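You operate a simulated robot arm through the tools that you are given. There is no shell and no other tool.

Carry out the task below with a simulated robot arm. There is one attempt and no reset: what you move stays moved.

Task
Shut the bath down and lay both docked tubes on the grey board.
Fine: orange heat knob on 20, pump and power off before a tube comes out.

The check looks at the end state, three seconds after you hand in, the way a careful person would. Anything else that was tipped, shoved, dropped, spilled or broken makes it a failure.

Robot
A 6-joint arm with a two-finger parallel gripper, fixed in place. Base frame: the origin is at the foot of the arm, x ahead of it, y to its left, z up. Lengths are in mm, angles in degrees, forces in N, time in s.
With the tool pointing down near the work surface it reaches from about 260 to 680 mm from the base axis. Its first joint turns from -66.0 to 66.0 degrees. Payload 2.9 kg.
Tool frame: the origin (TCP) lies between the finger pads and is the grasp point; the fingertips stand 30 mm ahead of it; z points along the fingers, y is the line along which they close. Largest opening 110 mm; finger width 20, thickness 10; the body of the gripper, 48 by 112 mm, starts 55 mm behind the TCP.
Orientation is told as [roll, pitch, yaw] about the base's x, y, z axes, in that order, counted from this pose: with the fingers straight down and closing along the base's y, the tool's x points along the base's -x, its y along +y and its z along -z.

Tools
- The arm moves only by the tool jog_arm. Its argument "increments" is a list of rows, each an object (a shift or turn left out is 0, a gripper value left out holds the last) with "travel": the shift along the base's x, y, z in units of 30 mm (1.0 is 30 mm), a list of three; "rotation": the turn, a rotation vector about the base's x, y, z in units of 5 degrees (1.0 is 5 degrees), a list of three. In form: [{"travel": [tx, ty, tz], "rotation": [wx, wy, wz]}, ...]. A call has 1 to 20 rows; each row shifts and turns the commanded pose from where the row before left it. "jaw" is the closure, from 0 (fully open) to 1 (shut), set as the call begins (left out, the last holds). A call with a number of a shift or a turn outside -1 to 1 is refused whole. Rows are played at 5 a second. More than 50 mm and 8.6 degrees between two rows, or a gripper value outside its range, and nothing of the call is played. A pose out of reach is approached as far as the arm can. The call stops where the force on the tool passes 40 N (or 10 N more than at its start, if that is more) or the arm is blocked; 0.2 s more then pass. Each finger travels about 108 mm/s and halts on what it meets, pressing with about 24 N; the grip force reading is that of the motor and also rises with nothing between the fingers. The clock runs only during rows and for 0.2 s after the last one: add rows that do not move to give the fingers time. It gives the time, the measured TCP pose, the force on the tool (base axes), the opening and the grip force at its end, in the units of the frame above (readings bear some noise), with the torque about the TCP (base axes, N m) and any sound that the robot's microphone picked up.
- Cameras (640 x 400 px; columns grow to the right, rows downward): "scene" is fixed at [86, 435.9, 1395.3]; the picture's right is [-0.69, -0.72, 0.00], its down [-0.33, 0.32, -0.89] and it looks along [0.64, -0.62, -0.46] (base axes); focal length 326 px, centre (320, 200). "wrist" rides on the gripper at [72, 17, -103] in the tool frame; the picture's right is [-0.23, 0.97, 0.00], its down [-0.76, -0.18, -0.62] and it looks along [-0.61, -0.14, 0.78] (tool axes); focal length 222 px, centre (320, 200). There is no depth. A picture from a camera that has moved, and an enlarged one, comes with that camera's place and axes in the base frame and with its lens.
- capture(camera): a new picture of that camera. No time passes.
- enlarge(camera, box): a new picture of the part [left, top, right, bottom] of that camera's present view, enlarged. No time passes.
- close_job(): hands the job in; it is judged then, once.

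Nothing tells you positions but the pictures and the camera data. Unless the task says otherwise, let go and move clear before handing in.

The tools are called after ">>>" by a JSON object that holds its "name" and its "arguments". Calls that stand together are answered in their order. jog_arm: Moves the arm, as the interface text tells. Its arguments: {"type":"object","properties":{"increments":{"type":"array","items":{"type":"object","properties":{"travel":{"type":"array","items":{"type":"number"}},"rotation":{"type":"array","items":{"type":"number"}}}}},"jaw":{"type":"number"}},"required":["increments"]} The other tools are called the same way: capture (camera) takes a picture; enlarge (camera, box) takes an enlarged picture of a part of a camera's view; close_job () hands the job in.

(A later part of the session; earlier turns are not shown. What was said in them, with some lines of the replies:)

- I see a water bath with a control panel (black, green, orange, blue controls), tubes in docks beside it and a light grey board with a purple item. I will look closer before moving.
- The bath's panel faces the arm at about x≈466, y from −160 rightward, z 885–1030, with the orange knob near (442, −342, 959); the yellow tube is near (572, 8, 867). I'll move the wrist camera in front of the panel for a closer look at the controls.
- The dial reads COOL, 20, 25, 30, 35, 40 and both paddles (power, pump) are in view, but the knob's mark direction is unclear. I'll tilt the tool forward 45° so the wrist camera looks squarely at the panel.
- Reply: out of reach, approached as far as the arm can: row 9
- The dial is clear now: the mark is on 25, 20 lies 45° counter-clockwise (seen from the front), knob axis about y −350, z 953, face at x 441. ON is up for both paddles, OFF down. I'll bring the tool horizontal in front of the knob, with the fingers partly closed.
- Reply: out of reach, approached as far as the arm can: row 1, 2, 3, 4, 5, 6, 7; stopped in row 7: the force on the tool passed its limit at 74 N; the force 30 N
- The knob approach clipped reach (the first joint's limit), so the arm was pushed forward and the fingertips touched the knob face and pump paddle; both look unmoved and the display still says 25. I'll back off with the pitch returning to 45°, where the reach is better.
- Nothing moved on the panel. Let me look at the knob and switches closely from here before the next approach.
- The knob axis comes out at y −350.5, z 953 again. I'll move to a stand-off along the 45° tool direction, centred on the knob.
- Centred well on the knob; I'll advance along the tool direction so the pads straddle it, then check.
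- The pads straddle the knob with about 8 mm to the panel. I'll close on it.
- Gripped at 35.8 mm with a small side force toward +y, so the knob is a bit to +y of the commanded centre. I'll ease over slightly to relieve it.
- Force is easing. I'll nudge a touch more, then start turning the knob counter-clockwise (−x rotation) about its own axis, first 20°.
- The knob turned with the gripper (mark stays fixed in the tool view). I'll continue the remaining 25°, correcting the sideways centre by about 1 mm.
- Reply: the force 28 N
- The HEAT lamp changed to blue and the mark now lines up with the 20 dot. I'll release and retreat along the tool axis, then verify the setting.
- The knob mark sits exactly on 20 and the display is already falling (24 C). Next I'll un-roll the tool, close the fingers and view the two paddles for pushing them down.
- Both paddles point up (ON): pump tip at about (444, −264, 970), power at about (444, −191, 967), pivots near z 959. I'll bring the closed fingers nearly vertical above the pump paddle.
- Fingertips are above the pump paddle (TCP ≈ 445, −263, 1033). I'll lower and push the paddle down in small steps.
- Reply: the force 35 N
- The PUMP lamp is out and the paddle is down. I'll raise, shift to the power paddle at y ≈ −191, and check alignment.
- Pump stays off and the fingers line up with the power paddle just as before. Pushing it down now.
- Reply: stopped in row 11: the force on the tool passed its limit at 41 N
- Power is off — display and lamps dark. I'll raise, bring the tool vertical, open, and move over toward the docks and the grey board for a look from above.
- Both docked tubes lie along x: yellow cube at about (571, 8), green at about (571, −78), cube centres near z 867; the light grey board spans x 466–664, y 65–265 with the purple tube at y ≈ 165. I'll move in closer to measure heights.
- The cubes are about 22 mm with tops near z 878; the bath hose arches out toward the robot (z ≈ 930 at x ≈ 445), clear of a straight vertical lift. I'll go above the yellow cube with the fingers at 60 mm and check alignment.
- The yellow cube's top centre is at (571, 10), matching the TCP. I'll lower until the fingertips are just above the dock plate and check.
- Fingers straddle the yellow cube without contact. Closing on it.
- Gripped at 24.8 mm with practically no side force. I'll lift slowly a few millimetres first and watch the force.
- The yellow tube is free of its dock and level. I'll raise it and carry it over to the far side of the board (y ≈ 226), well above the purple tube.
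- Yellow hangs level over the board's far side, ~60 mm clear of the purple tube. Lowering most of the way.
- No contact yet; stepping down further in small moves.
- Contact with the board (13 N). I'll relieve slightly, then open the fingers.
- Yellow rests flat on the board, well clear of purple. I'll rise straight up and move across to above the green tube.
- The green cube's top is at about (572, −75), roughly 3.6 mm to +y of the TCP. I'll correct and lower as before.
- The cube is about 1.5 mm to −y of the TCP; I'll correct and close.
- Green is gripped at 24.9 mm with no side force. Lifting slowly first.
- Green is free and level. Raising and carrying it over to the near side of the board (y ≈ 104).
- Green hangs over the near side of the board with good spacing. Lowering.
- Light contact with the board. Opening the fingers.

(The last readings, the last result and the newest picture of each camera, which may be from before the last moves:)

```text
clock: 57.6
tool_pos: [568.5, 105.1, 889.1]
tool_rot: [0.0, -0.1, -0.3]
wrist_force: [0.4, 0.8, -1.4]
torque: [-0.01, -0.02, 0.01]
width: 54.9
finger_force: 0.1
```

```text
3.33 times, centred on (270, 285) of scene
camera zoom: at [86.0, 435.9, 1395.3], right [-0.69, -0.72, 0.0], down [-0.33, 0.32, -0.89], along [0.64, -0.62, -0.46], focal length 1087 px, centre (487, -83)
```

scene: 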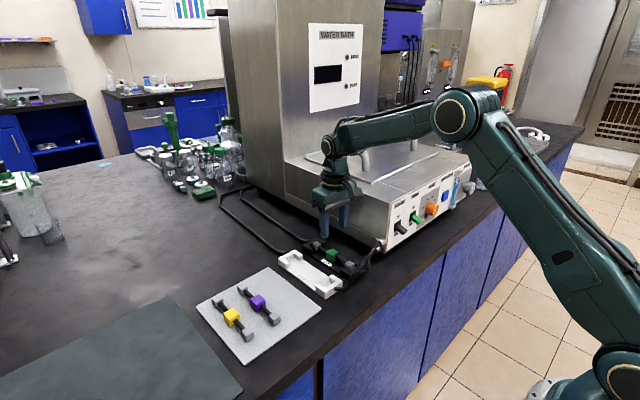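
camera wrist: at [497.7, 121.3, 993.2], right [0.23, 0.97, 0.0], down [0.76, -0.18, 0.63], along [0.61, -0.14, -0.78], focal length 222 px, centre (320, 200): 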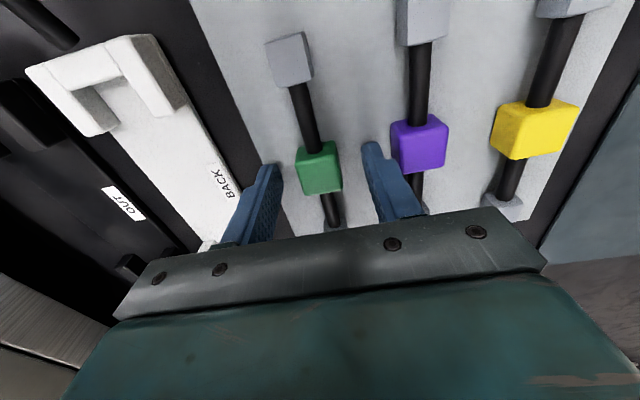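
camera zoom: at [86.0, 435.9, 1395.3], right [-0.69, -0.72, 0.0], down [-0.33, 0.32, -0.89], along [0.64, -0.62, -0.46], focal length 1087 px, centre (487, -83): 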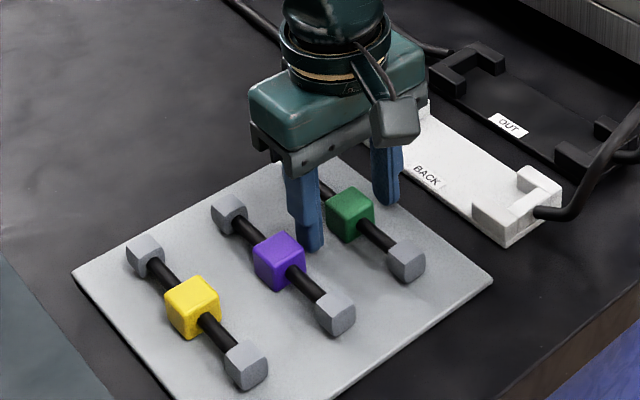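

Green lies flat on the board, not touching purple. I'll rise straight up and retreat, then check everything.

>>> {"name": "jog_arm", "arguments": {"increments": [{"travel": [0, 0, 0.4]}, {"travel": [0, 0, 0.8]}, {"travel": [0, 0, 0.9]}, {"travel": [0, 0, 0.9]}, {"travel": [0, 0, 0.9]}, {"travel": [-0.5, 0, 0.9]}, {"travel": [-0.8, 0, 0.9]}, {"travel": [-0.8, 0, 0.9]}, {"travel": [-0.8, 0, 0.5]}, {}]}}

>>> {"name": "capture", "arguments": {"camera": "scene"}}

>>> {"name": "enlarge", "arguments": {"camera": "scene", "box": [180, 215, 400, 370]}}

>>> {"name": "enlarge", "arguments": {"camera": "scene", "box": [375, 165, 475, 260]}}

>>> {"name": "capture", "arguments": {"camera": "wrist"}}

>>> {"name": "enlarge", "arguments": {"camera": "scene", "box": [290, 10, 400, 120]}}

```text
clock: 59.8
tool_pos: [480.4, 103.8, 1102.0]
tool_rot: [0.0, -0.3, -0.1]
wrist_force: [-0.5, -0.3, 0.3]
torque: [0.01, -0.03, -0.02]
width: 55.0
finger_force: 0.1
```

```text
taken
```

scene: 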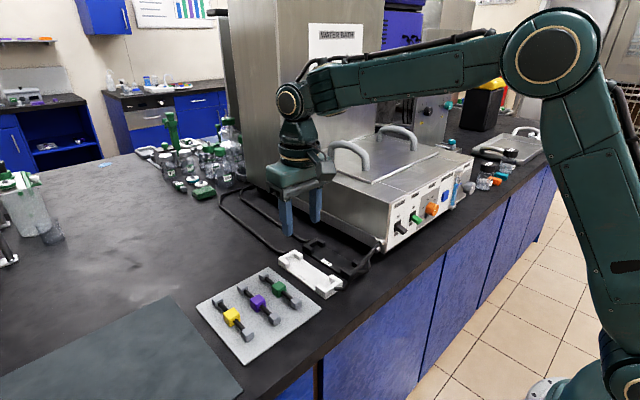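

```text
2.58 times, centred on (290, 292) of scene
camera zoom: at [86.0, 435.9, 1395.3], right [-0.69, -0.72, 0.0], down [-0.33, 0.32, -0.89], along [0.64, -0.62, -0.46], focal length 842 px, centre (397, -39)
```

zoom: 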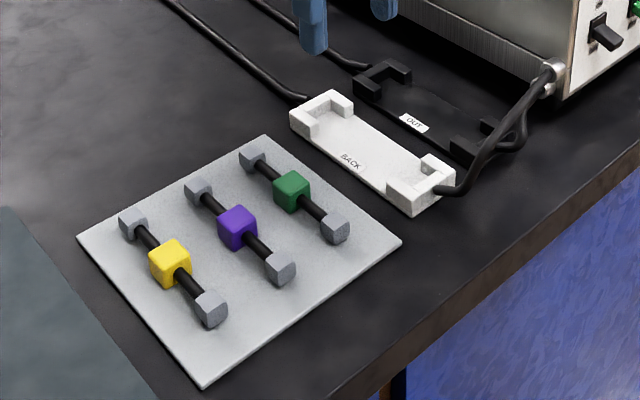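

```text
4.21 times, centred on (425, 212) of scene
camera zoom: at [86.0, 435.9, 1395.3], right [-0.69, -0.72, 0.0], down [-0.33, 0.32, -0.89], along [0.64, -0.62, -0.46], focal length 1373 px, centre (-122, 147)
```

zoom: 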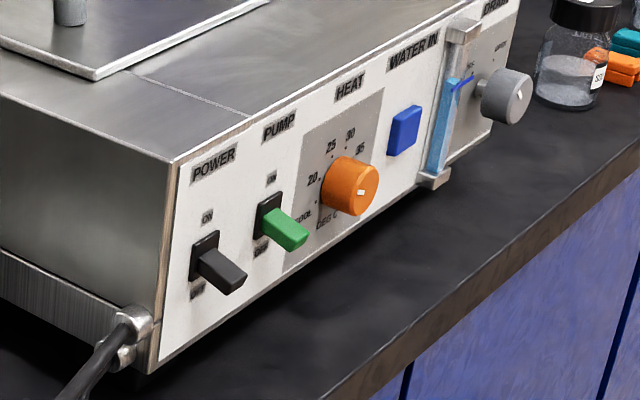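

```text
taken
camera wrist: at [409.3, 120.5, 1207.4], right [0.23, 0.97, 0.0], down [0.76, -0.18, 0.63], along [0.61, -0.14, -0.78], focal length 222 px, centre (320, 200)
```

wrist: 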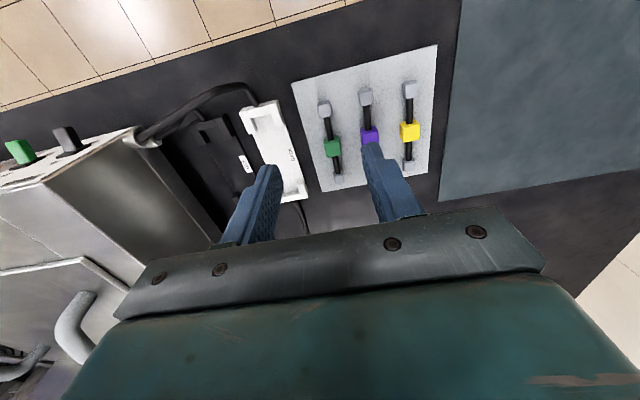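

```text
3.64 times, centred on (345, 65) of scene
camera zoom: at [86.0, 435.9, 1395.3], right [-0.69, -0.72, 0.0], down [-0.33, 0.32, -0.89], along [0.64, -0.62, -0.46], focal length 1186 px, centre (229, 691)
```

zoom: 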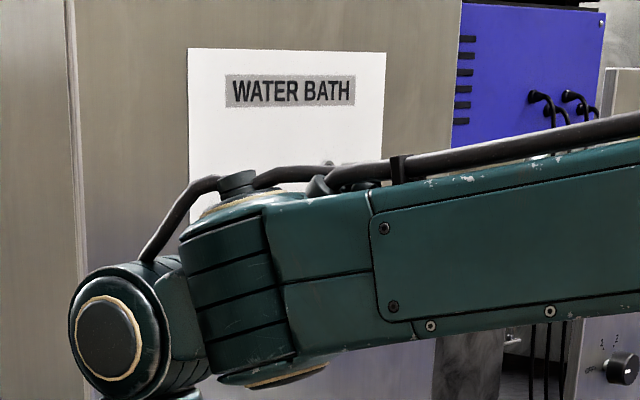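

All three tubes lie flat on the grey board, both paddles are down, and the knob is still on 20. The display went dark when I pushed power off, and the docks, hoses and drain knob look undisturbed. The gripper is open and clear, so I'm handing in.

>>> {"name": "close_job", "arguments": {}}

```text
The job is handed in.
```

The bath is shut down and both docked tubes are on the grey board, one on each side of the purple tube. The job is handed in; I haven't seen the result of the check.

- **Controls:** I turned the orange heat knob from 25 to 20, then pushed the pump paddle to OFF, then the power paddle. The display and both lamps went dark, all before either tube came out.
- **Tubes:** The yellow tube is on the far side of the board and the green one on the near side. Both lie flat and clear of the purple tube.
- **Contact along the way:** On my first approach to the knob the arm pressed into the knob face and the pump paddle (74 N peak), and the call stopped. Close-ups straight afterwards showed neither had moved.

In the last pictures, the docks, hoses, drain knob and purple tube all look undisturbed.
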